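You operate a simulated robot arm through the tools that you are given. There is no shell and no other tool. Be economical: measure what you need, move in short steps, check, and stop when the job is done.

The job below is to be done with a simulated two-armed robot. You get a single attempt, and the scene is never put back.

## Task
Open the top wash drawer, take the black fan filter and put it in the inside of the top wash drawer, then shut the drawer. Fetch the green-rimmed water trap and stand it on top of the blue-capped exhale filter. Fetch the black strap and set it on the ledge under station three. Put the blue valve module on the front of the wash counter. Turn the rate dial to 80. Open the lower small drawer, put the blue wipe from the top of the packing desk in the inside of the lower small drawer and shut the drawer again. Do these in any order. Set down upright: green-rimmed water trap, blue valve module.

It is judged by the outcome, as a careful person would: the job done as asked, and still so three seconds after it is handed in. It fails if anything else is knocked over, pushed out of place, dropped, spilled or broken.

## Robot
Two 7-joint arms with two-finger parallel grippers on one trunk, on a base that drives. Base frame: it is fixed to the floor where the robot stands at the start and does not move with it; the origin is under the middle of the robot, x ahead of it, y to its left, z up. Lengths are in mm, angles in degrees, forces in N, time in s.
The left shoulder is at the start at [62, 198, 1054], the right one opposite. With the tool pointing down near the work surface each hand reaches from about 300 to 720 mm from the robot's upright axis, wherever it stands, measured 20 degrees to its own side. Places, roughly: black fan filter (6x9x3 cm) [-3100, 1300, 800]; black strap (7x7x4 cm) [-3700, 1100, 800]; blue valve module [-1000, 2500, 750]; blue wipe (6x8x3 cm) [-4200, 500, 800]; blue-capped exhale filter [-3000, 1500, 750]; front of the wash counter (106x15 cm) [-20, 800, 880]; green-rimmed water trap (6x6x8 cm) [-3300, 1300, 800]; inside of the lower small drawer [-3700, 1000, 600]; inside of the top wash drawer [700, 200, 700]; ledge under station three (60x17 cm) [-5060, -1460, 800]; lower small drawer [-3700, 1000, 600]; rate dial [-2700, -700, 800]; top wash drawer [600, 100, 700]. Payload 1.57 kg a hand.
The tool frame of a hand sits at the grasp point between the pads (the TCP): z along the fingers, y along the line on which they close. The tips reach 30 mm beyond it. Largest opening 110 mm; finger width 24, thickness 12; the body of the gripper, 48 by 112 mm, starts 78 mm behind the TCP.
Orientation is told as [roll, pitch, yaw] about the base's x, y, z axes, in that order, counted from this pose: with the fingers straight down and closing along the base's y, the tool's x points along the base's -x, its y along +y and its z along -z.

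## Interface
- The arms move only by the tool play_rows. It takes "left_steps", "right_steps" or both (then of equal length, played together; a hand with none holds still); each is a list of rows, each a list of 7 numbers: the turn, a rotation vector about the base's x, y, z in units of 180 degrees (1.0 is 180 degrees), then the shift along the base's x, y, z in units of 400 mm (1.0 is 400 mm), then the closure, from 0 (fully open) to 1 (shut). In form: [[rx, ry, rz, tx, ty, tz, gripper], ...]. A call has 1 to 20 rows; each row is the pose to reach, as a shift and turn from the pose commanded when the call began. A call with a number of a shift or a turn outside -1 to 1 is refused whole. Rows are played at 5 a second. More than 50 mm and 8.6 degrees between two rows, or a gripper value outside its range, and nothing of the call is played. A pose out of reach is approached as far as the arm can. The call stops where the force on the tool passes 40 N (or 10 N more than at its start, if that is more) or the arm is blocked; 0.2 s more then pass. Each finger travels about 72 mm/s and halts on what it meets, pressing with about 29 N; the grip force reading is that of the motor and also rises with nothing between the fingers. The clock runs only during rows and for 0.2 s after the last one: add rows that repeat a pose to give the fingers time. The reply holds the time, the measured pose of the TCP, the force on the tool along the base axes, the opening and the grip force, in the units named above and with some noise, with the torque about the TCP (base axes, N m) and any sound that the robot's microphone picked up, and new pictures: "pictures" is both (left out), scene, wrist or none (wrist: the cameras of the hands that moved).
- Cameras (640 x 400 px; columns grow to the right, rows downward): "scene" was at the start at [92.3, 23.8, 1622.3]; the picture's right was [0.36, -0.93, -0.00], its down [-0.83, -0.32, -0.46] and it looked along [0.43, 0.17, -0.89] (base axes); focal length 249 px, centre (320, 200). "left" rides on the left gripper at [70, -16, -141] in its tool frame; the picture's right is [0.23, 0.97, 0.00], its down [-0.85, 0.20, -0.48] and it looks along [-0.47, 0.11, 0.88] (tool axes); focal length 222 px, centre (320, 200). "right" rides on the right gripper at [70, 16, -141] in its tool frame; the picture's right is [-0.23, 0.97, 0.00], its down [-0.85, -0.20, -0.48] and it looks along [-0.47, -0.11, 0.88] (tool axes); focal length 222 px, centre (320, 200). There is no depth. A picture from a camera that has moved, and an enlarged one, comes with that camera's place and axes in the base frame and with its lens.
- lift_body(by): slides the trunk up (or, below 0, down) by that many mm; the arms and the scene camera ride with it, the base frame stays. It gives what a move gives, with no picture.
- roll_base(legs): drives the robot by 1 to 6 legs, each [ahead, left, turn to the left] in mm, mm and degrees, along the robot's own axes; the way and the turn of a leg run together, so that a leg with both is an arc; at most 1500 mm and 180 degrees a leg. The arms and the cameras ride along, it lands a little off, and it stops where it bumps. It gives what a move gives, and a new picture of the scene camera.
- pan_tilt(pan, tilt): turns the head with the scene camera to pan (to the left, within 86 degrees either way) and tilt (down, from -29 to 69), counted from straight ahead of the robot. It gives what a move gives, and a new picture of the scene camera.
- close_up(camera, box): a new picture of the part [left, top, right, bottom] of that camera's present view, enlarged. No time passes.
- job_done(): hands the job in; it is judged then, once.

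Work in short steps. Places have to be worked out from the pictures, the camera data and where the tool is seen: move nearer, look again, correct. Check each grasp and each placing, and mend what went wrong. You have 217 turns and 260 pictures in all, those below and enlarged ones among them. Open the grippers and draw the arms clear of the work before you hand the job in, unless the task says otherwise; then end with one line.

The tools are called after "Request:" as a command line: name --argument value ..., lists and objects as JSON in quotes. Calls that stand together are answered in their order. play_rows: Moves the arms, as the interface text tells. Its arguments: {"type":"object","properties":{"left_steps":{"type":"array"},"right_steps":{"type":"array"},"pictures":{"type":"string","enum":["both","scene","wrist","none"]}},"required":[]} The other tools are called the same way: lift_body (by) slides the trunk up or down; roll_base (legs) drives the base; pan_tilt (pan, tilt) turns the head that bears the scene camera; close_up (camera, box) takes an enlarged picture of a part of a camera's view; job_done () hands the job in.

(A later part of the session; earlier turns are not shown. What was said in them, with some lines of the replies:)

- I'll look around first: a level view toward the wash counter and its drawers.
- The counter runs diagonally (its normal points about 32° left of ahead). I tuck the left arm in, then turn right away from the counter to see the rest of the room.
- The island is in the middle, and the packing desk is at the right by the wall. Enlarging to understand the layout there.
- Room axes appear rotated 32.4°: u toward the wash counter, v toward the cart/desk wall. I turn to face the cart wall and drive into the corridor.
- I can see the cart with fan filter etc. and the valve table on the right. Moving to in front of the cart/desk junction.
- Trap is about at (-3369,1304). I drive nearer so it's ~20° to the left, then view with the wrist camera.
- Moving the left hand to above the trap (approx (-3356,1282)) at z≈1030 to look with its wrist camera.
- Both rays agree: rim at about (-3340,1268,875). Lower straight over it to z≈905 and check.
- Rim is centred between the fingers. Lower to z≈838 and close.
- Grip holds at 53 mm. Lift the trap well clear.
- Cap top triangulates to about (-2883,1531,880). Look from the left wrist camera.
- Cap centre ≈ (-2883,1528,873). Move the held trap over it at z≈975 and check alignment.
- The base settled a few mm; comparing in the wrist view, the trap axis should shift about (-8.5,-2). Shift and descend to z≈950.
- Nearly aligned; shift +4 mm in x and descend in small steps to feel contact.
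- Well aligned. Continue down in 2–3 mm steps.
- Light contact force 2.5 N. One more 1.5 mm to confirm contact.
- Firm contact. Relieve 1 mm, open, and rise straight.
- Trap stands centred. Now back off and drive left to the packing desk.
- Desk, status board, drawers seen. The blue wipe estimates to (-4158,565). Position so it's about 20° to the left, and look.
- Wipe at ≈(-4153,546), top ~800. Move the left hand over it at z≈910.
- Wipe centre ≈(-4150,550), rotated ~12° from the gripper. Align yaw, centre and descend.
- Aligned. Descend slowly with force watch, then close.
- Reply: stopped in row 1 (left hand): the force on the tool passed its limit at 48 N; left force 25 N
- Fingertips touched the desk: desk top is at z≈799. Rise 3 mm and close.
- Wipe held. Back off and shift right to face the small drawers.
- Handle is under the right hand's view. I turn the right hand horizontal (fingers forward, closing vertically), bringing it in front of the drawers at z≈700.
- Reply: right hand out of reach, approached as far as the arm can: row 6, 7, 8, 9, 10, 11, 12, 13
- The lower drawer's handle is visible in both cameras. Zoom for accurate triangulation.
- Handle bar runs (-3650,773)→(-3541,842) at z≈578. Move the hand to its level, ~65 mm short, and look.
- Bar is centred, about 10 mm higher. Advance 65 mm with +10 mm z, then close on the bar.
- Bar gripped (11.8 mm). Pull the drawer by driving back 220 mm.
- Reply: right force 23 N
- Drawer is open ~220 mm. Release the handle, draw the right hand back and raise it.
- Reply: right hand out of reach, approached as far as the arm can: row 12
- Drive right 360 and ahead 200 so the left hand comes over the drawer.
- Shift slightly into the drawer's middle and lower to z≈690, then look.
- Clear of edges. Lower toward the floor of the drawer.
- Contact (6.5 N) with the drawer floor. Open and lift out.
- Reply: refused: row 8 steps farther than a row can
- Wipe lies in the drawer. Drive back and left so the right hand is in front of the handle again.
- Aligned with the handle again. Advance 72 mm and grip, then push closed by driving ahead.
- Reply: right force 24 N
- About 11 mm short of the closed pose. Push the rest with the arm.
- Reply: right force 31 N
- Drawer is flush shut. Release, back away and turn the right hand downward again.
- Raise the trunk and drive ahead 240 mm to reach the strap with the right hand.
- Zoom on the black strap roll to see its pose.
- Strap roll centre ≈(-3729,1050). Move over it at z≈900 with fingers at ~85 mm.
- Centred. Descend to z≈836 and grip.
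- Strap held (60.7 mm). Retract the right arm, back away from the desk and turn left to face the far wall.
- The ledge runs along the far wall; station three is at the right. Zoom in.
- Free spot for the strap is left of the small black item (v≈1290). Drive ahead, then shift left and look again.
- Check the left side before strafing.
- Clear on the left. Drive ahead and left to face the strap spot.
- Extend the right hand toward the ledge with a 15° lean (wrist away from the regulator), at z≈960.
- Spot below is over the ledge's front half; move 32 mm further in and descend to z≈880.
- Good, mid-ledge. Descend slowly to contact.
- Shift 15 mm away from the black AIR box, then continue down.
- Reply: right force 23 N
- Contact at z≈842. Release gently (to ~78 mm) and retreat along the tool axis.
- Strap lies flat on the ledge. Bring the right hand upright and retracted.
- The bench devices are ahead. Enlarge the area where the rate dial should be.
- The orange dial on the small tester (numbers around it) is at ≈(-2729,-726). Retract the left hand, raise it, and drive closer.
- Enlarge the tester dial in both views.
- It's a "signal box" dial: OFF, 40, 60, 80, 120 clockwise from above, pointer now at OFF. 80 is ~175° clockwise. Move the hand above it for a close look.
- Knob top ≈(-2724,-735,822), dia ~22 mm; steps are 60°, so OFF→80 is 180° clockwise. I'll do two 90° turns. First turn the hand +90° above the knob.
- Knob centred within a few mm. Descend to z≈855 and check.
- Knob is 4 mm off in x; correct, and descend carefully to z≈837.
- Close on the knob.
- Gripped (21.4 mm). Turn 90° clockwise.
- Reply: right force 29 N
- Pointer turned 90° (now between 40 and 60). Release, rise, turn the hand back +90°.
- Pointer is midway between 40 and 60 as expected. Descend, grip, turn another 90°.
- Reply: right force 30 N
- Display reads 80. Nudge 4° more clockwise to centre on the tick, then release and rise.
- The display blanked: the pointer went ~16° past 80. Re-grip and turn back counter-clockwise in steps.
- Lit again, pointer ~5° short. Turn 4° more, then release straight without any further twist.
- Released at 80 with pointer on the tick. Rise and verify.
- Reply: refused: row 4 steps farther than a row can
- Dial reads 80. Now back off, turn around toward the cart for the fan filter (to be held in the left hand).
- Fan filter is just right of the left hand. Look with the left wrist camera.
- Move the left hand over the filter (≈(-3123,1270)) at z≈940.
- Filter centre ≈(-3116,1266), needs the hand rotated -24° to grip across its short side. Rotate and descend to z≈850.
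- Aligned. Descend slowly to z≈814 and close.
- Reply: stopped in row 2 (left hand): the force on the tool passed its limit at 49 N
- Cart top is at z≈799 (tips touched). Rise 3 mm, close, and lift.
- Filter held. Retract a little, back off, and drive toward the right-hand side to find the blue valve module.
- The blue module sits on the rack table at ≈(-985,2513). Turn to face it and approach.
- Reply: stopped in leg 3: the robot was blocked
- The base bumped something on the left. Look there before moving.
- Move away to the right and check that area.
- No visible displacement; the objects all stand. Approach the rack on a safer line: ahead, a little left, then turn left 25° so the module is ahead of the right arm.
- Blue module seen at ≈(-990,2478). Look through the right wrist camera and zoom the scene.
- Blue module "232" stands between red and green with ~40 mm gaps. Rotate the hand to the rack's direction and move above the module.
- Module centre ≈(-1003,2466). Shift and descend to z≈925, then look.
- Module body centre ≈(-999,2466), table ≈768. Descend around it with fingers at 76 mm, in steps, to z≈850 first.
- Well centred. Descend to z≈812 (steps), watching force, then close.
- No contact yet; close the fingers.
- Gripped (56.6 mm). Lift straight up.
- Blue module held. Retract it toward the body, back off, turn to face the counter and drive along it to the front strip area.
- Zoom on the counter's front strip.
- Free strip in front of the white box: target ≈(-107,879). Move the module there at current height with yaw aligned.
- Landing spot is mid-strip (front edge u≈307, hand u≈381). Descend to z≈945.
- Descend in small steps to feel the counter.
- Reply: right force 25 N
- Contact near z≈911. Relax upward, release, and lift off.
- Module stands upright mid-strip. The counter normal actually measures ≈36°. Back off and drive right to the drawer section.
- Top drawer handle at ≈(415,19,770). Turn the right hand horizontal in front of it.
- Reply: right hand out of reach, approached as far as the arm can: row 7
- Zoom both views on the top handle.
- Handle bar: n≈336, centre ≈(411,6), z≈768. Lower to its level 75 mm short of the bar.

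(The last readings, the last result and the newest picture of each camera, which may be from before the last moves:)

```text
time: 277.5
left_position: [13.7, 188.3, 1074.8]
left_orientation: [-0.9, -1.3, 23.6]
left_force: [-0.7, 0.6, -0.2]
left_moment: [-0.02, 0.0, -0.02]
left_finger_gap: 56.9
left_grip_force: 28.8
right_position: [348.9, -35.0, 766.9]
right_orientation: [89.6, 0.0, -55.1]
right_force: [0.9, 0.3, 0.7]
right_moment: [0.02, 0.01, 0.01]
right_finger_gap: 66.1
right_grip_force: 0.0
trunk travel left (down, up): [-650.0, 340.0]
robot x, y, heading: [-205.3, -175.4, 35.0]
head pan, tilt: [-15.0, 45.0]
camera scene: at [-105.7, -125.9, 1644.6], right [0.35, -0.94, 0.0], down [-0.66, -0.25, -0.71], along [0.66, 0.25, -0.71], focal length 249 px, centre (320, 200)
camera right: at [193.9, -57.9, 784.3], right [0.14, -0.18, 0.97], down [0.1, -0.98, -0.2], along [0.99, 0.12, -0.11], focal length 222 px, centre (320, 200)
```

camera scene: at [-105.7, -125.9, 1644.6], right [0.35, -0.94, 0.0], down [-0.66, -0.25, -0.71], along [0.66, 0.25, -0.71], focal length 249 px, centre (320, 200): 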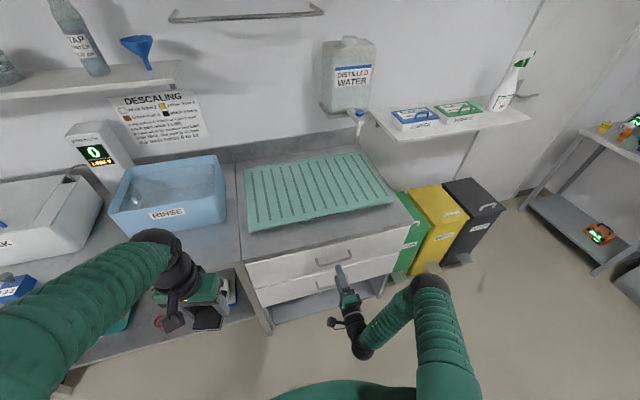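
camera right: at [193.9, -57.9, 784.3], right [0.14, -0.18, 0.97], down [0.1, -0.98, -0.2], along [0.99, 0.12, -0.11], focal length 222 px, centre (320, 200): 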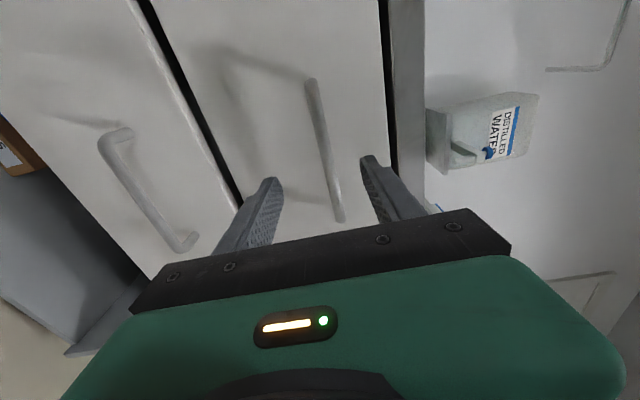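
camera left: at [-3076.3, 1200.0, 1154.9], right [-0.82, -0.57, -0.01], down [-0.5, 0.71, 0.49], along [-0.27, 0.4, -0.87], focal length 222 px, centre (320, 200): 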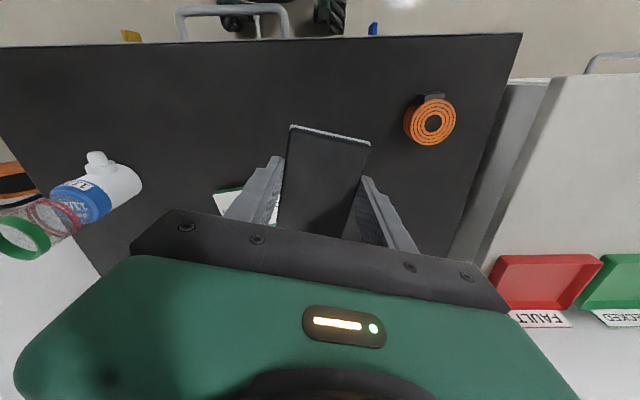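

Bar is ~9 mm above centre. Advance 64 mm, +9 mm z, and grip.

Request:
play_rows --right_steps '[[0, 0, 0, 0.043, 0.031, 0.0225, 0.4], [0, 0, 0, 0.086, 0.062, 0.0225, 0.4], [0, 0, 0, 0.1295, 0.094, 0.0225, 0.4], [0, 0, 0, 0.1295, 0.094, 0.0225, 0.7], [0, 0, 0, 0.1295, 0.094, 0.0225, 1], [0, 0, 0, 0.1295, 0.094, 0.0225, 1], [0, 0, 0, 0.1295, 0.094, 0.0225, 1]]' --pictures "wrist"

```text
time: 279.1
left_position: [15.2, 188.2, 1072.8]
left_orientation: [-0.9, -1.3, 23.6]
left_force: [0.8, -0.7, -0.8]
left_moment: [0.01, 0.02, 0.0]
left_finger_gap: 56.9
left_grip_force: 29.1
right_position: [402.0, 2.5, 774.8]
right_orientation: [89.4, 0.0, -55.1]
right_force: [-2.3, 0.1, -13.5]
right_moment: [-0.11, -0.1, -0.52]
right_finger_gap: 11.9
right_grip_force: 28.3
trunk travel left (down, up): [-650.0, 340.0]
robot x, y, heading: [-209.8, -173.8, 35.2]
head pan, tilt: [-15.0, 45.0]
camera right: at [246.1, -20.3, 792.5], right [0.14, -0.18, 0.97], down [0.1, -0.98, -0.2], along [0.99, 0.12, -0.12], focal length 222 px, centre (320, 200)
```

right: 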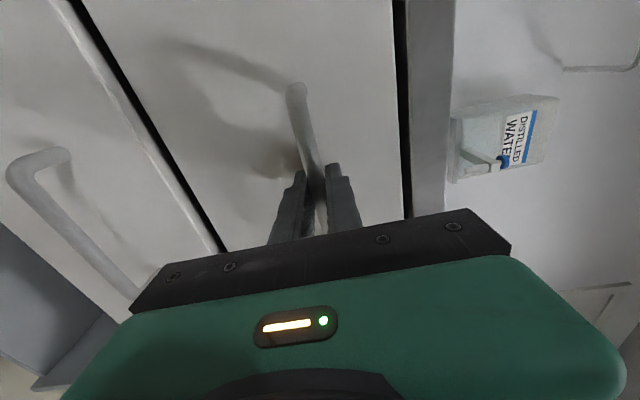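

Gripped. Pull by driving back 220 mm.

Request:
roll_base --legs '[[-220, 0, 0]]'

```text
time: 280.8
left_position: [-163.5, 58.2, 1074.7]
left_orientation: [-1.0, -1.3, 23.6]
left_force: [0.3, 0.0, -0.4]
left_moment: [0.01, 0.0, -0.01]
left_finger_gap: 56.5
left_grip_force: 29.1
right_position: [225.0, -125.3, 774.3]
right_orientation: [89.5, 0.1, -55.3]
right_force: [6.2, -8.4, -23.9]
right_moment: [-0.15, -0.25, -0.18]
right_finger_gap: 11.7
right_grip_force: 29.1
trunk travel left (down, up): [-650.0, 340.0]
robot x, y, heading: [-390.6, -297.6, 35.2]
head pan, tilt: [-15.0, 45.0]
camera scene: at [-278.2, -254.8, 1644.1], right [0.35, -0.94, 0.0], down [-0.67, -0.25, -0.7], along [0.66, 0.25, -0.71], focal length 249 px, centre (320, 200)
```

scene: 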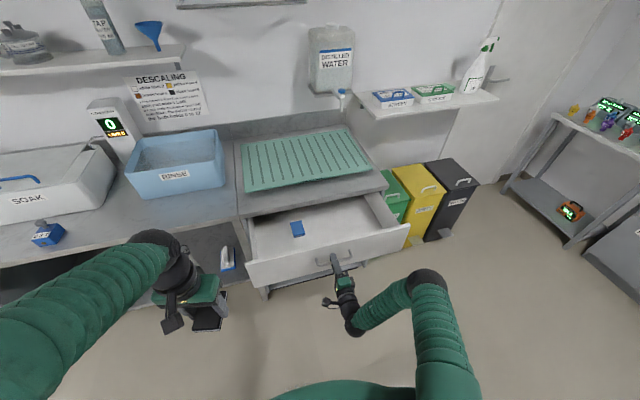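

Drawer is open; a blue item lies inside at the left, so the filter goes to the right part. Release the handle and raise the right hand away.

Request:
play_rows --right_steps '[[0, 0, 0, 0, 0, 0, 0.7], [0, 0, 0, 0, 0, 0, 0.4], [0, 0, 0, 0, 0, 0, 0.4], [0, 0, 0, -0.09, -0.065, 0, 0.4], [0, 0, 0, -0.15, -0.11, 0, 0.4], [0, 0, 0, -0.15, -0.11, 0.12, 0.4], [0, 0, 0, -0.15, -0.11, 0.24, 0.4], [0, 0, 0, -0.15, -0.11, 0.36, 0.4], [0, 0, 0, -0.15, -0.11, 0.48, 0.4], [0, 0, 0, -0.15, -0.11, 0.6, 0.4], [0, 0, 0, -0.15, -0.11, 0.68, 0.4]]' --pictures "none"

Request:
roll_base --legs '[[0, -390, 0], [200, 0, 0]]'

Request:
pan_tilt --pan 15 --tilt 58

```text
time: 283.2
left_position: [-170.2, 59.5, 1075.6]
left_orientation: [-1.1, -1.5, 23.6]
left_force: [0.5, 0.2, -0.6]
left_moment: [-0.01, 0.02, -0.02]
left_finger_gap: 56.8
left_grip_force: 29.0
right_position: [162.0, -170.8, 1050.9]
right_orientation: [89.7, -0.1, -55.3]
right_force: [0.4, -0.2, 0.6]
right_moment: [-0.01, 0.0, 0.0]
right_finger_gap: 66.2
right_grip_force: 0.0
trunk travel left (down, up): [-650.0, 340.0]
robot x, y, heading: [-394.6, -299.0, 35.5]
head pan, tilt: [-15.0, 45.0]
```

```text
time: 286.8
left_position: [218.7, -144.7, 1075.6]
left_orientation: [-0.9, -1.6, 23.5]
left_force: [0.2, 0.4, 0.4]
left_moment: [0.0, 0.04, -0.02]
left_finger_gap: 56.6
left_grip_force: 29.2
right_position: [552.3, -374.3, 1050.3]
right_orientation: [89.9, 0.0, -55.3]
right_force: [0.2, 0.8, 1.2]
right_moment: [0.01, 0.02, 0.02]
right_finger_gap: 65.9
right_grip_force: 0.1
trunk travel left (down, up): [-650.0, 340.0]
robot x, y, heading: [0.8, -504.3, 35.3]
head pan, tilt: [-15.0, 45.0]
camera scene: at [101.3, -460.9, 1644.9], right [0.35, -0.94, 0.0], down [-0.66, -0.24, -0.71], along [0.66, 0.25, -0.71], focal length 249 px, centre (320, 200)
```

scene: 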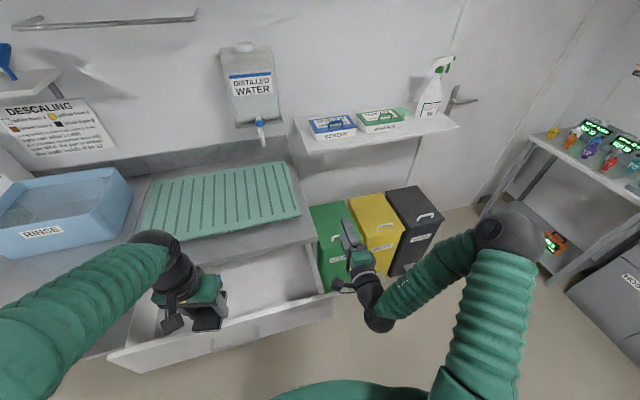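

```text
time: 287.8
left_position: [218.7, -144.3, 1075.2]
left_orientation: [-1.0, -1.5, 23.6]
left_force: [0.2, -0.3, -0.5]
left_moment: [0.0, -0.03, -0.03]
left_finger_gap: 57.0
left_grip_force: 28.9
right_position: [551.4, -372.7, 1050.1]
right_orientation: [89.8, -0.1, -55.3]
right_force: [-0.5, -0.4, 0.5]
right_moment: [-0.01, 0.04, -0.01]
right_finger_gap: 66.2
right_grip_force: 0.1
trunk travel left (down, up): [-650.0, 340.0]
robot x, y, heading: [-3.2, -504.7, 35.4]
head pan, tilt: [15.0, 58.0]
camera scene: at [69.8, -432.3, 1627.6], right [0.77, -0.64, 0.0], down [-0.54, -0.65, -0.53], along [0.34, 0.41, -0.85], focal length 249 px, centre (320, 200)
```

scene: 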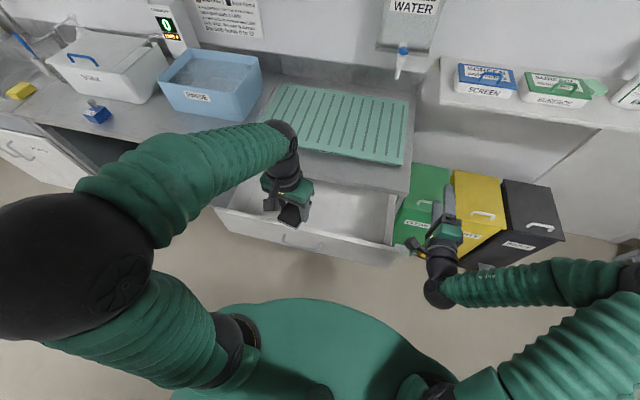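

Move the left hand over the right part of the drawer at z≈950 and look.

Request:
play_rows --left_steps '[[0, 0, 0, 0.09, 0.034, -0.04, 1], [0, 0, 0, 0.18, 0.068, -0.08, 1], [0, 0, 0, 0.27, 0.102, -0.13, 1], [0, 0, 0, 0.34, 0.13, -0.2, 1], [0, 0, 0, 0.396, 0.1485, -0.28, 1]]'

```text
time: 289.0
left_position: [379.4, -84.2, 961.8]
left_orientation: [-1.0, -1.5, 23.6]
left_force: [0.1, 0.0, -1.2]
left_moment: [-0.02, 0.06, 0.01]
left_finger_gap: 56.6
left_grip_force: 29.7
right_position: [553.4, -372.1, 1048.0]
right_orientation: [89.6, -0.1, -55.3]
right_force: [0.5, -0.3, 0.4]
right_moment: [-0.04, -0.01, 0.0]
right_finger_gap: 66.0
right_grip_force: 0.0
trunk travel left (down, up): [-650.0, 340.0]
robot x, y, heading: [-3.3, -498.9, 35.3]
head pan, tilt: [15.0, 58.0]
camera scene: at [73.0, -430.2, 1627.4], right [0.77, -0.64, 0.0], down [-0.54, -0.65, -0.53], along [0.34, 0.41, -0.85], focal length 249 px, centre (320, 200)
camera left: at [316.2, -126.6, 1101.5], right [-0.6, 0.8, -0.02], down [0.69, 0.53, 0.5], along [0.41, 0.28, -0.87], focal length 222 px, centre (320, 200)
```

scene: 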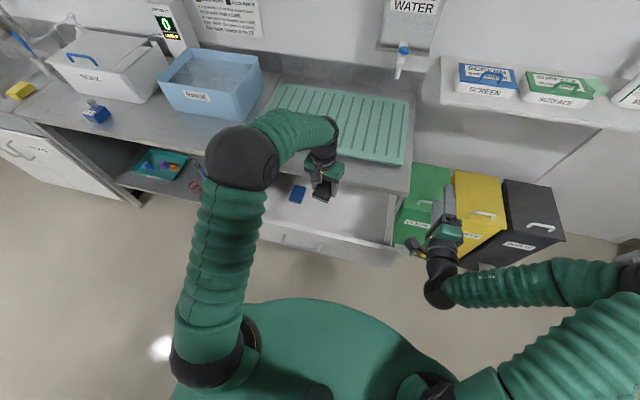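
left: 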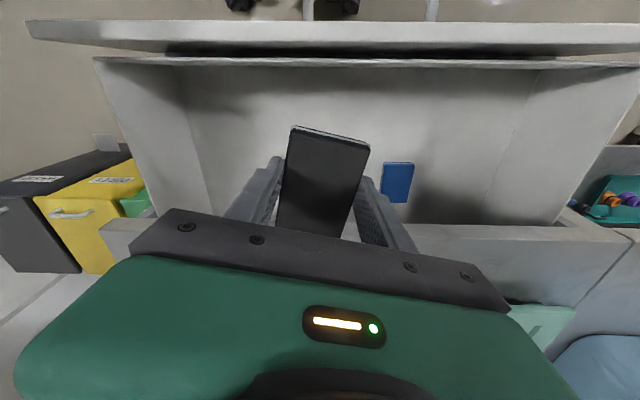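

Spot is clear of the blue item and drawer walls. Descend into the drawer to z≈795.

Request:
play_rows --left_steps '[[0, 0, 0, 0, 0, -0.1, 1], [0, 0, 0, 0, 0, -0.2, 1], [0, 0, 0, 0, 0, -0.3, 1], [0, 0, 0, 0, 0, -0.38, 1], [0, 0, 0, 0, 0, -0.415, 1]]' --pictures "wrist"

```text
time: 290.2
left_position: [378.0, -83.1, 796.4]
left_orientation: [-1.0, -1.6, 23.5]
left_force: [-0.9, 0.0, -0.6]
left_moment: [-0.02, -0.03, -0.03]
left_finger_gap: 56.6
left_grip_force: 29.3
right_position: [551.5, -373.0, 1049.7]
right_orientation: [89.8, 0.0, -55.3]
right_force: [0.3, -0.2, 0.1]
right_moment: [0.0, 0.02, -0.04]
right_finger_gap: 65.9
right_grip_force: 0.1
trunk travel left (down, up): [-650.0, 340.0]
robot x, y, heading: [0.7, -501.4, 35.3]
head pan, tilt: [15.0, 58.0]
camera left: at [315.1, -127.1, 935.9], right [-0.6, 0.8, -0.02], down [0.69, 0.53, 0.5], along [0.41, 0.28, -0.87], focal length 222 px, centre (320, 200)
```

left: 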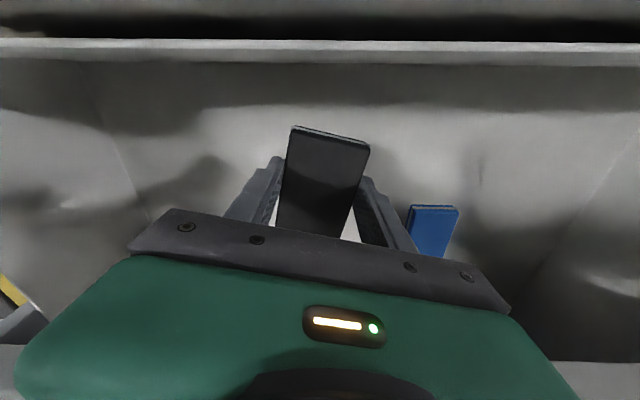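

Continue slowly to contact.

Request:
play_rows --left_steps '[[0, 0, 0, 0, 0, -0.02, 1], [0, 0, 0, 0, 0, -0.04, 1], [0, 0, 0, 0, 0, -0.055, 1], [0, 0, 0, 0, 0, -0.065, 1]]' --pictures "none"

```text
time: 291.2
left_position: [378.4, -84.3, 770.8]
left_orientation: [-1.0, -1.5, 23.4]
left_force: [0.6, -0.7, -0.1]
left_moment: [0.01, 0.0, -0.02]
left_finger_gap: 56.7
left_grip_force: 29.5
right_position: [552.0, -372.5, 1049.0]
right_orientation: [89.8, -0.1, -55.4]
right_force: [0.3, 0.1, -0.2]
right_moment: [0.0, -0.03, 0.0]
right_finger_gap: 66.2
right_grip_force: 0.0
trunk travel left (down, up): [-650.0, 340.0]
robot x, y, heading: [-0.7, -505.3, 35.3]
head pan, tilt: [15.0, 58.0]
```

Request:
play_rows --left_steps '[[0, 0, 0, 0, 0, -0.012, 1], [0, 0, 0, 0, 0, -0.024, 1], [0, 0, 0, 0, 0, -0.036, 1], [0, 0, 0, 0, 0, -0.046, 1]]' --pictures "none"

```text
time: 292.2
left_position: [377.3, -82.3, 750.9]
left_orientation: [-1.1, -1.5, 23.6]
left_force: [0.5, -0.1, 0.0]
left_moment: [-0.02, 0.0, 0.0]
left_finger_gap: 56.9
left_grip_force: 29.4
right_position: [551.1, -372.8, 1050.5]
right_orientation: [89.8, -0.1, -55.3]
right_force: [-0.3, 0.3, -1.0]
right_moment: [-0.02, 0.0, 0.01]
right_finger_gap: 65.9
right_grip_force: 0.0
trunk travel left (down, up): [-650.0, 340.0]
robot x, y, heading: [-3.9, -504.6, 35.3]
head pan, tilt: [15.0, 58.0]
```

Request:
play_rows --left_steps '[[0, 0, 0, 0, 0, -0.012, 1], [0, 0, 0, 0, 0, -0.024, 1], [0, 0, 0, 0, 0, -0.036, 1], [0, 0, 0, 0, 0, -0.046, 1]]' --pictures "wrist"

```text
time: 293.2
left_position: [375.9, -83.9, 734.5]
left_orientation: [-1.0, -1.6, 23.5]
left_force: [0.2, 0.1, -0.3]
left_moment: [0.01, 0.01, 0.01]
left_finger_gap: 56.6
left_grip_force: 28.7
right_position: [551.1, -372.1, 1049.4]
right_orientation: [89.9, -0.1, -55.3]
right_force: [0.4, -0.1, 0.3]
right_moment: [0.0, -0.01, -0.02]
right_finger_gap: 66.2
right_grip_force: 0.1
trunk travel left (down, up): [-650.0, 340.0]
robot x, y, heading: [-0.1, -502.7, 35.6]
head pan, tilt: [15.0, 58.0]
camera left: at [314.6, -127.3, 873.6], right [-0.6, 0.8, -0.02], down [0.69, 0.53, 0.5], along [0.41, 0.28, -0.87], focal length 222 px, centre (320, 200)
```

left: 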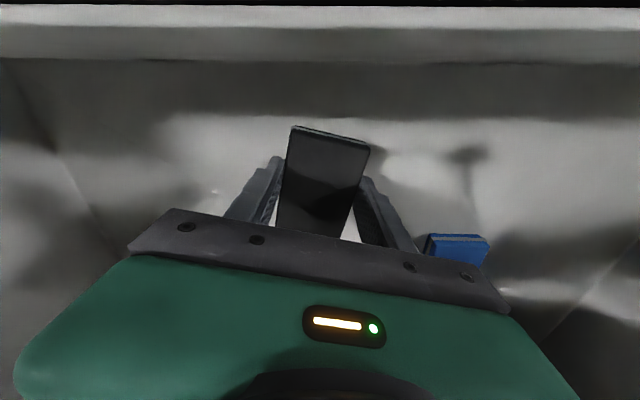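

Still no contact; shadows show it is close. Continue.

Request:
play_rows --left_steps '[[0, 0, 0, 0, 0, -0.01, 1], [0, 0, 0, 0, 0, -0.02, 1], [0, 0, 0, 0, 0, -0.03, 1], [0, 0, 0, 0, 0, -0.04, 1]]' --pictures "none"

```text
time: 294.2
left_position: [377.5, -84.1, 717.3]
left_orientation: [-0.9, -1.6, 23.5]
left_force: [-0.2, 0.1, 0.2]
left_moment: [-0.02, -0.01, 0.01]
left_finger_gap: 56.9
left_grip_force: 28.9
right_position: [552.6, -372.6, 1049.0]
right_orientation: [89.9, 0.0, -55.3]
right_force: [1.1, -0.2, 0.2]
right_moment: [0.03, 0.01, -0.01]
right_finger_gap: 65.9
right_grip_force: 0.1
trunk travel left (down, up): [-650.0, 340.0]
robot x, y, heading: [-2.6, -500.8, 35.3]
head pan, tilt: [15.0, 58.0]
```

Request:
play_rows --left_steps '[[0, 0, 0, 0, 0, -0.01, 1], [0, 0, 0, 0, 0, -0.02, 1], [0, 0, 0, 0, 0, -0.03, 1], [0, 0, 0, 0, 0, -0.04, 1]]' --pictures "wrist"

Request:
close_up --camera "scene" --box '[200, 90, 440, 280]'

```text
time: 295.2
left_position: [376.8, -83.9, 703.2]
left_orientation: [-0.9, -1.9, 23.4]
left_force: [-0.1, 0.6, 11.0]
left_moment: [0.2, 0.47, -0.03]
left_finger_gap: 56.6
left_grip_force: 28.7
right_position: [551.1, -374.1, 1050.4]
right_orientation: [89.9, -0.1, -55.3]
right_force: [0.3, -0.6, 0.1]
right_moment: [0.0, 0.0, -0.01]
right_finger_gap: 65.8
right_grip_force: 0.1
trunk travel left (down, up): [-650.0, 340.0]
robot x, y, heading: [-0.6, -505.1, 35.4]
head pan, tilt: [15.0, 58.0]
camera left: at [314.6, -127.5, 843.1], right [-0.6, 0.8, -0.02], down [0.69, 0.53, 0.5], along [0.41, 0.28, -0.86], focal length 222 px, centre (320, 200)
```

left: 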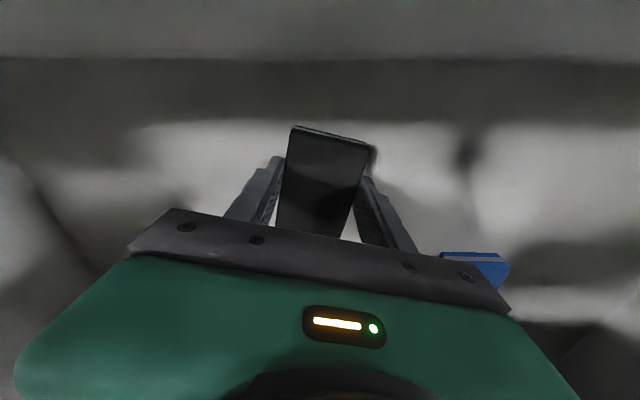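

```text
2.11 times, centred on (320, 185) of scene
camera zoom: at [69.5, -433.4, 1628.0], right [0.77, -0.64, 0.0], down [-0.54, -0.65, -0.53], along [0.34, 0.41, -0.85], focal length 525 px, centre (320, 232)
```

zoom: 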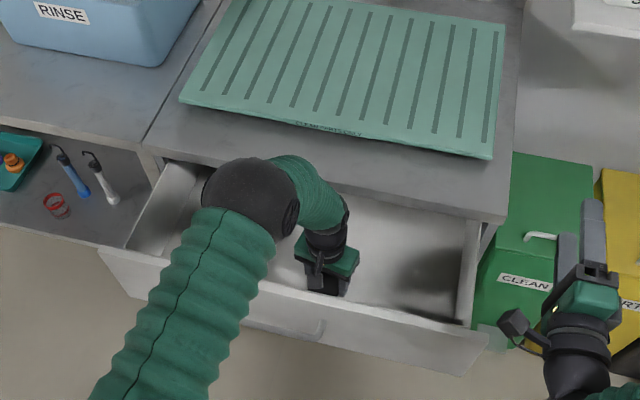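

Contact (11 N). Release and lift straight out.

Request:
play_rows --left_steps '[[0, 0, 0, 0, 0, 0.004, 0.7], [0, 0, 0, 0, 0, 0.004, 0.35], [0, 0, 0, 0, 0, 0.004, 0.28], [0, 0, 0, 0, 0, 0.1, 0.28], [0, 0, 0, 0, 0, 0.2, 0.28], [0, 0, 0, 0, 0, 0.3, 0.28], [0, 0, 0, 0, 0, 0.4, 0.28], [0, 0, 0, 0, 0, 0.5, 0.28], [0, 0, 0, 0, 0, 0.6, 0.28], [0, 0, 0, 0, 0, 0.7, 0.28], [0, 0, 0, -0.06, -0.04, 0.78, 0.28], [0, 0, 0, -0.14, -0.09, 0.85, 0.28], [0, 0, 0, -0.22, -0.14, 0.92, 0.28]]' --pictures "wrist"

```text
time: 298.0
left_position: [287.7, -142.3, 1069.9]
left_orientation: [-1.0, -1.6, 23.6]
left_force: [-0.2, -0.1, 1.1]
left_moment: [0.01, 0.02, 0.01]
left_finger_gap: 79.5
left_grip_force: 0.1
right_position: [549.5, -373.2, 1050.2]
right_orientation: [90.0, 0.0, -55.3]
right_force: [-0.6, -0.7, -0.1]
right_moment: [0.0, 0.02, -0.02]
right_finger_gap: 66.1
right_grip_force: 0.0
trunk travel left (down, up): [-650.0, 340.0]
robot x, y, heading: [-1.9, -504.4, 35.4]
head pan, tilt: [15.0, 58.0]
camera left: at [223.9, -186.0, 1209.8], right [-0.6, 0.8, -0.02], down [0.69, 0.53, 0.5], along [0.41, 0.28, -0.87], focal length 222 px, centre (320, 200)
```

left: 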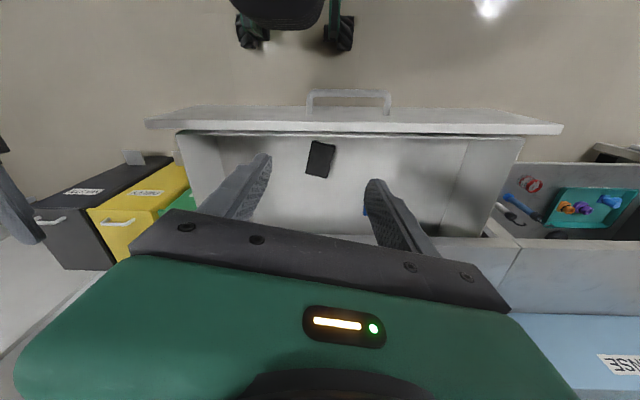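

Filter lies flat in the drawer. Drive back to the handle position and lower the right hand.

Request:
roll_base --legs '[[-200, 0, 0], [0, 390, 0]]'

Request:
pan_tilt --pan -15 --tilt 45

Request:
play_rows --right_steps '[[0, 0, 0, 0, 0, -0.12, 0.4], [0, 0, 0, 0, 0, -0.24, 0.4], [0, 0, 0, 0, 0, -0.36, 0.4], [0, 0, 0, 0, 0, -0.48, 0.4], [0, 0, 0, 0, 0, -0.6, 0.4], [0, 0, 0, 0, 0, -0.68, 0.4]]'

```text
time: 301.6
left_position: [-96.3, 57.4, 1070.2]
left_orientation: [-0.8, -1.5, 23.6]
left_force: [0.9, -0.5, 0.4]
left_moment: [0.0, -0.01, 0.01]
left_finger_gap: 79.3
left_grip_force: 0.0
right_position: [165.3, -172.2, 1049.1]
right_orientation: [89.8, 0.1, -55.3]
right_force: [0.4, -0.2, -0.4]
right_moment: [0.02, 0.01, 0.04]
right_finger_gap: 66.0
right_grip_force: 0.1
trunk travel left (down, up): [-650.0, 340.0]
robot x, y, heading: [-388.2, -300.5, 35.2]
head pan, tilt: [15.0, 58.0]
camera scene: at [-313.6, -234.1, 1627.6], right [0.77, -0.64, 0.0], down [-0.54, -0.65, -0.53], along [0.34, 0.41, -0.85], focal length 249 px, centre (320, 200)
```

scene: 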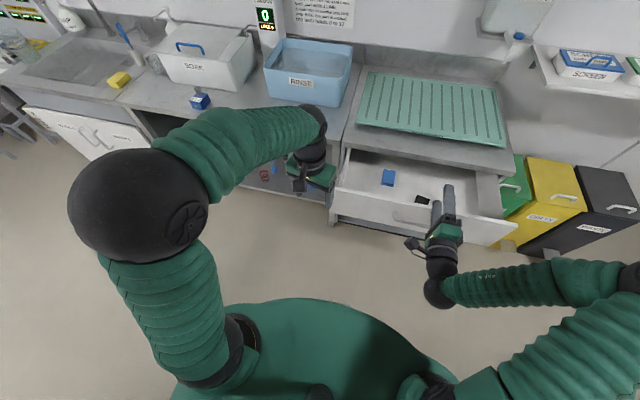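

```text
time: 302.5
left_position: [-99.8, 59.8, 1069.4]
left_orientation: [-0.9, -1.5, 23.5]
left_force: [0.2, -0.9, 0.0]
left_moment: [-0.01, -0.01, -0.01]
left_finger_gap: 78.9
left_grip_force: 0.0
right_position: [163.3, -172.4, 1050.2]
right_orientation: [89.8, 0.0, -55.4]
right_force: [0.3, 0.1, 0.3]
right_moment: [0.03, 0.01, 0.02]
right_finger_gap: 66.0
right_grip_force: 0.0
trunk travel left (down, up): [-650.0, 340.0]
robot x, y, heading: [-388.3, -299.6, 35.2]
head pan, tilt: [-15.0, 45.0]
camera scene: at [-283.9, -255.3, 1644.6], right [0.35, -0.94, 0.0], down [-0.66, -0.25, -0.71], along [0.66, 0.25, -0.71], focal length 249 px, centre (320, 200)
```

scene: 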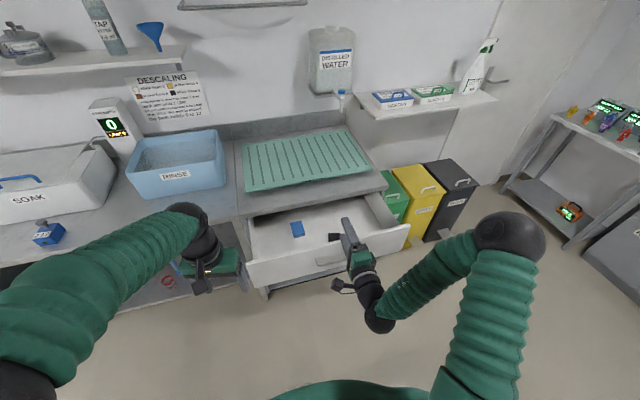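

```text
time: 303.9
left_position: [-99.0, 60.5, 1070.9]
left_orientation: [-1.0, -1.6, 23.5]
left_force: [0.4, -0.4, -0.6]
left_moment: [0.01, 0.0, 0.0]
left_finger_gap: 78.9
left_grip_force: 0.0
right_position: [163.5, -170.6, 776.6]
right_orientation: [89.9, -0.1, -55.4]
right_force: [0.9, 0.4, 0.1]
right_moment: [0.0, 0.01, -0.01]
right_finger_gap: 66.1
right_grip_force: 0.1
trunk travel left (down, up): [-650.0, 340.0]
robot x, y, heading: [-389.5, -300.0, 35.4]
head pan, tilt: [-15.0, 45.0]
camera scene: at [-284.0, -254.6, 1644.7], right [0.35, -0.94, 0.0], down [-0.66, -0.25, -0.71], along [0.66, 0.25, -0.71], focal length 249 px, centre (320, 200)
camera right: at [7.4, -193.2, 793.5], right [0.13, -0.18, 0.97], down [0.09, -0.98, -0.2], along [0.99, 0.12, -0.11], focal length 222 px, centre (320, 200)
```

scene: 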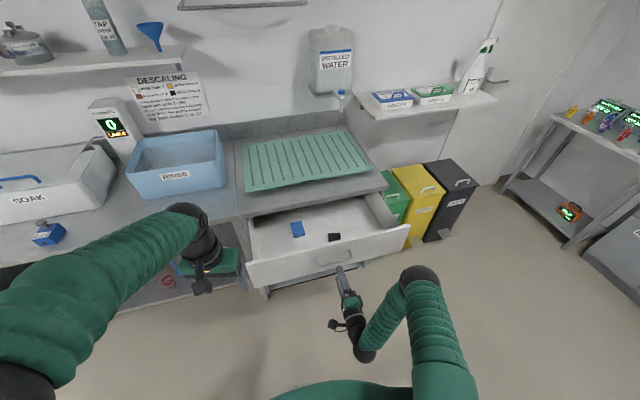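
right: 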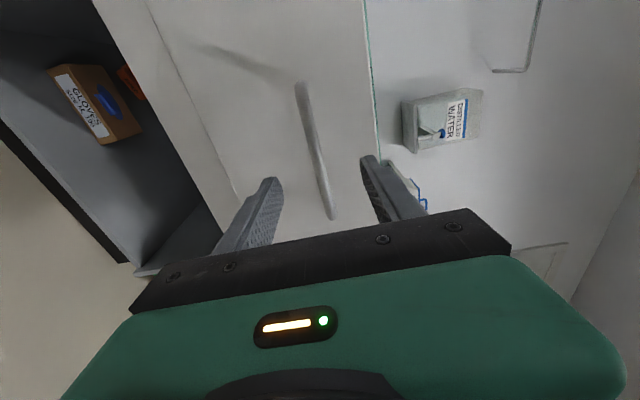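

Aligned. Advance to the bar, grip, and push the drawer shut by driving ahead.

Request:
play_rows --right_steps '[[0, 0, 0, 0.05, 0.037, -0.005, 0.4], [0, 0, 0, 0.1, 0.074, -0.005, 0.4], [0, 0, 0, 0.152, 0.112, -0.005, 0.4], [0, 0, 0, 0.152, 0.112, -0.005, 0.7], [0, 0, 0, 0.152, 0.112, -0.005, 1], [0, 0, 0, 0.152, 0.112, -0.005, 1], [0, 0, 0, 0.152, 0.112, -0.005, 1]]' --pictures "none"

Request:
roll_base --legs '[[205, 0, 0]]'

```text
time: 305.5
left_position: [-98.1, 60.5, 1068.9]
left_orientation: [-1.0, -1.6, 23.5]
left_force: [0.4, 0.9, -0.5]
left_moment: [-0.02, -0.03, -0.04]
left_finger_gap: 79.4
left_grip_force: 0.1
right_position: [223.0, -125.4, 774.9]
right_orientation: [89.7, -0.1, -55.3]
right_force: [0.1, 0.0, -0.7]
right_moment: [0.28, 0.18, -0.1]
right_finger_gap: 11.9
right_grip_force: 29.0
trunk travel left (down, up): [-650.0, 340.0]
robot x, y, heading: [-390.5, -300.3, 35.3]
head pan, tilt: [-15.0, 45.0]
```

```text
time: 307.2
left_position: [66.0, 182.0, 1068.4]
left_orientation: [-1.0, -1.6, 23.7]
left_force: [-0.8, -0.2, -0.1]
left_moment: [0.01, -0.02, 0.02]
left_finger_gap: 79.3
left_grip_force: 0.1
right_position: [390.0, -5.3, 774.1]
right_orientation: [89.8, -0.1, -55.1]
right_force: [-7.0, 8.0, -0.2]
right_moment: [0.4, 0.39, 0.05]
right_finger_gap: 11.8
right_grip_force: 29.0
trunk travel left (down, up): [-650.0, 340.0]
robot x, y, heading: [-225.7, -182.4, 35.3]
head pan, tilt: [-15.0, 45.0]
camera scene: at [-118.2, -132.7, 1644.5], right [0.35, -0.94, 0.0], down [-0.66, -0.25, -0.71], along [0.66, 0.24, -0.71], focal length 249 px, centre (320, 200)
```

scene: 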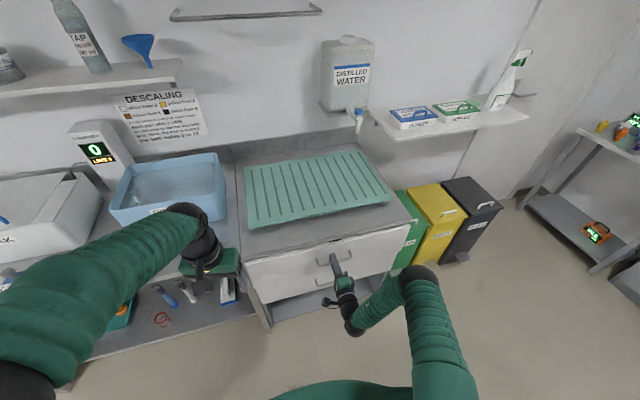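

14 mm short of closed. Push the rest with the arm.

Request:
play_rows --right_steps '[[0, 0, 0, 0.012, 0.008, 0, 1], [0, 0, 0, 0.024, 0.017, 0, 1], [0, 0, 0, 0.032, 0.022, 0, 1], [0, 0, 0, 0.036, 0.025, 0, 1]]' --pictures "none"

Request:
close_up --camera "scene" --box '[230, 200, 410, 320]'

```text
time: 308.2
left_position: [66.9, 179.7, 1070.3]
left_orientation: [-1.0, -1.7, 23.6]
left_force: [0.0, 0.0, -0.2]
left_moment: [0.03, 0.0, -0.01]
left_finger_gap: 79.3
left_grip_force: 0.0
right_position: [404.2, 3.5, 774.1]
right_orientation: [89.7, -0.2, -54.9]
right_force: [-9.2, 1.8, -5.6]
right_moment: [0.32, 0.18, 0.79]
right_finger_gap: 12.0
right_grip_force: 29.5
trunk travel left (down, up): [-650.0, 340.0]
robot x, y, heading: [-218.7, -179.8, 35.4]
head pan, tilt: [-15.0, 45.0]
```

```text
3.33 times, centred on (320, 260) of scene
camera zoom: at [-117.9, -133.6, 1644.5], right [0.35, -0.94, 0.0], down [-0.66, -0.25, -0.71], along [0.66, 0.24, -0.71], focal length 831 px, centre (320, 0)
```

zoom: 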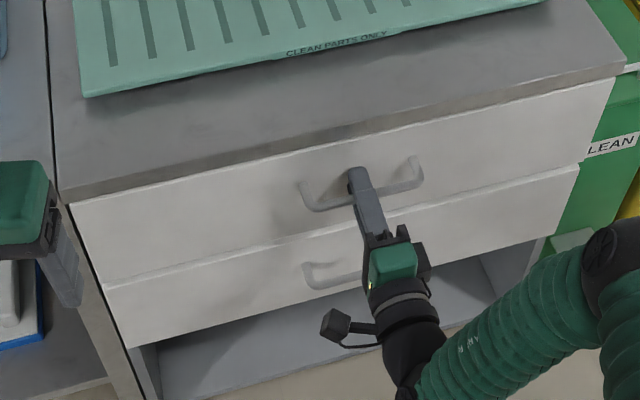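

Drawer flush shut. Release, back off and raise the right hand; open both grippers.

Request:
play_rows --right_steps '[[0, 0, 0, -0.002, -0.002, 0, 0.7], [0, 0, 0, -0.002, -0.002, 0, 0.4], [0, 0, 0, -0.002, -0.002, 0, 0.4], [0, 0, 0, -0.08, -0.06, 0, 0.4], [0, 0, 0, -0.16, -0.12, 0, 0.3], [0, 0, 0, -0.24, -0.18, 0, 0]]' --pictures "none"

Request:
roll_base --legs '[[-250, 0, 0]]'

Request:
pan_tilt --pan 20 --tilt 40

```text
time: 309.6
left_position: [66.8, 179.6, 1069.8]
left_orientation: [-1.0, -1.7, 23.5]
left_force: [-0.2, -0.1, 0.1]
left_moment: [0.01, 0.0, -0.02]
left_finger_gap: 79.4
left_grip_force: 0.1
right_position: [308.8, -69.8, 776.1]
right_orientation: [90.0, 0.0, -55.0]
right_force: [-0.6, 0.6, 0.2]
right_moment: [0.0, -0.04, -0.02]
right_finger_gap: 110.1
right_grip_force: 0.0
trunk travel left (down, up): [-650.0, 340.0]
robot x, y, heading: [-222.3, -186.7, 35.4]
head pan, tilt: [-15.0, 45.0]
```

```text
time: 311.4
left_position: [-136.9, 33.6, 1070.0]
left_orientation: [-1.0, -1.6, 23.6]
left_force: [-0.2, 0.7, 0.4]
left_moment: [0.04, -0.02, 0.02]
left_finger_gap: 79.3
left_grip_force: 0.1
right_position: [104.7, -213.8, 776.1]
right_orientation: [89.8, -0.1, -55.2]
right_force: [-0.5, 0.3, -0.8]
right_moment: [-0.02, -0.01, 0.02]
right_finger_gap: 109.9
right_grip_force: 0.0
trunk travel left (down, up): [-650.0, 340.0]
robot x, y, heading: [-425.2, -326.7, 35.3]
head pan, tilt: [-15.0, 45.0]
camera scene: at [-320.5, -279.8, 1644.5], right [0.35, -0.94, 0.0], down [-0.67, -0.25, -0.7], along [0.66, 0.24, -0.71], focal length 249 px, centre (320, 200)
```

scene: 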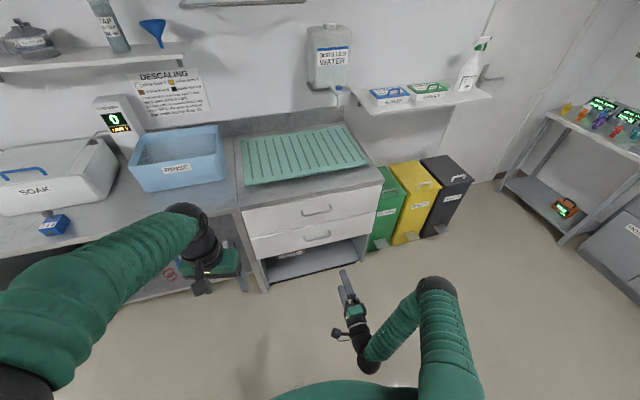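

```text
time: 312.4
left_position: [-138.2, 33.0, 1071.1]
left_orientation: [-1.0, -1.8, 23.5]
left_force: [-0.4, -0.4, 0.5]
left_moment: [-0.01, 0.04, 0.01]
left_finger_gap: 79.1
left_grip_force: 0.1
right_position: [103.8, -213.9, 775.6]
right_orientation: [90.0, 0.0, -55.2]
right_force: [0.4, -0.9, -0.9]
right_moment: [0.01, 0.0, -0.02]
right_finger_gap: 110.0
right_grip_force: 0.0
trunk travel left (down, up): [-650.0, 340.0]
robot x, y, heading: [-427.0, -324.1, 35.3]
head pan, tilt: [20.0, 40.0]
camera scene: at [-349.1, -238.9, 1651.9], right [0.82, -0.57, 0.0], down [-0.37, -0.53, -0.76], along [0.43, 0.63, -0.64], focal length 249 px, centre (320, 200)
```

scene: 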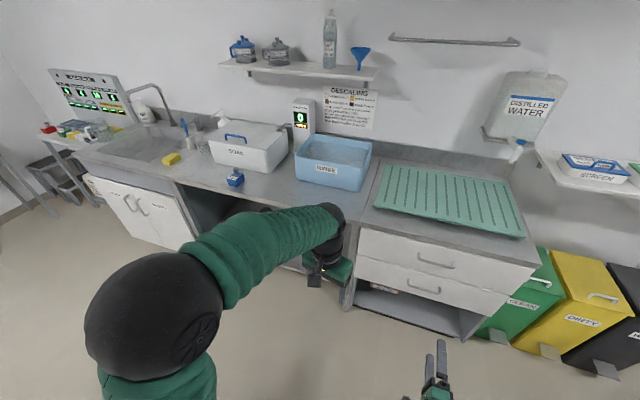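

Everything is in place; open the left gripper fully as well.

Request:
play_rows --left_steps '[[0, 0, 0, 0, 0, 0.02, 0], [0, 0, 0, 0, 0, 0.02, 0], [0, 0, 0, 0, 0, 0.02, 0]]' --pictures "none"

Request:
job_done

```text
time: 313.2
left_position: [-138.3, 33.7, 1078.7]
left_orientation: [-0.9, -1.8, 23.5]
left_force: [-0.7, -0.2, -0.5]
left_moment: [0.01, -0.01, 0.0]
left_finger_gap: 110.1
left_grip_force: 0.1
right_position: [103.5, -213.4, 777.6]
right_orientation: [90.0, 0.0, -55.2]
right_force: [-0.7, -0.1, 0.5]
right_moment: [0.03, 0.05, 0.02]
right_finger_gap: 110.1
right_grip_force: 0.1
trunk travel left (down, up): [-650.0, 340.0]
robot x, y, heading: [-424.5, -327.6, 35.0]
head pan, tilt: [20.0, 40.0]
```

```text
The job is handed in.
```

All six tasks are done and the job is handed in; the only incident was one bump of the base near the small caps table and floor pedals, where everything was still standing afterwards and any shift was too small for me to measure.
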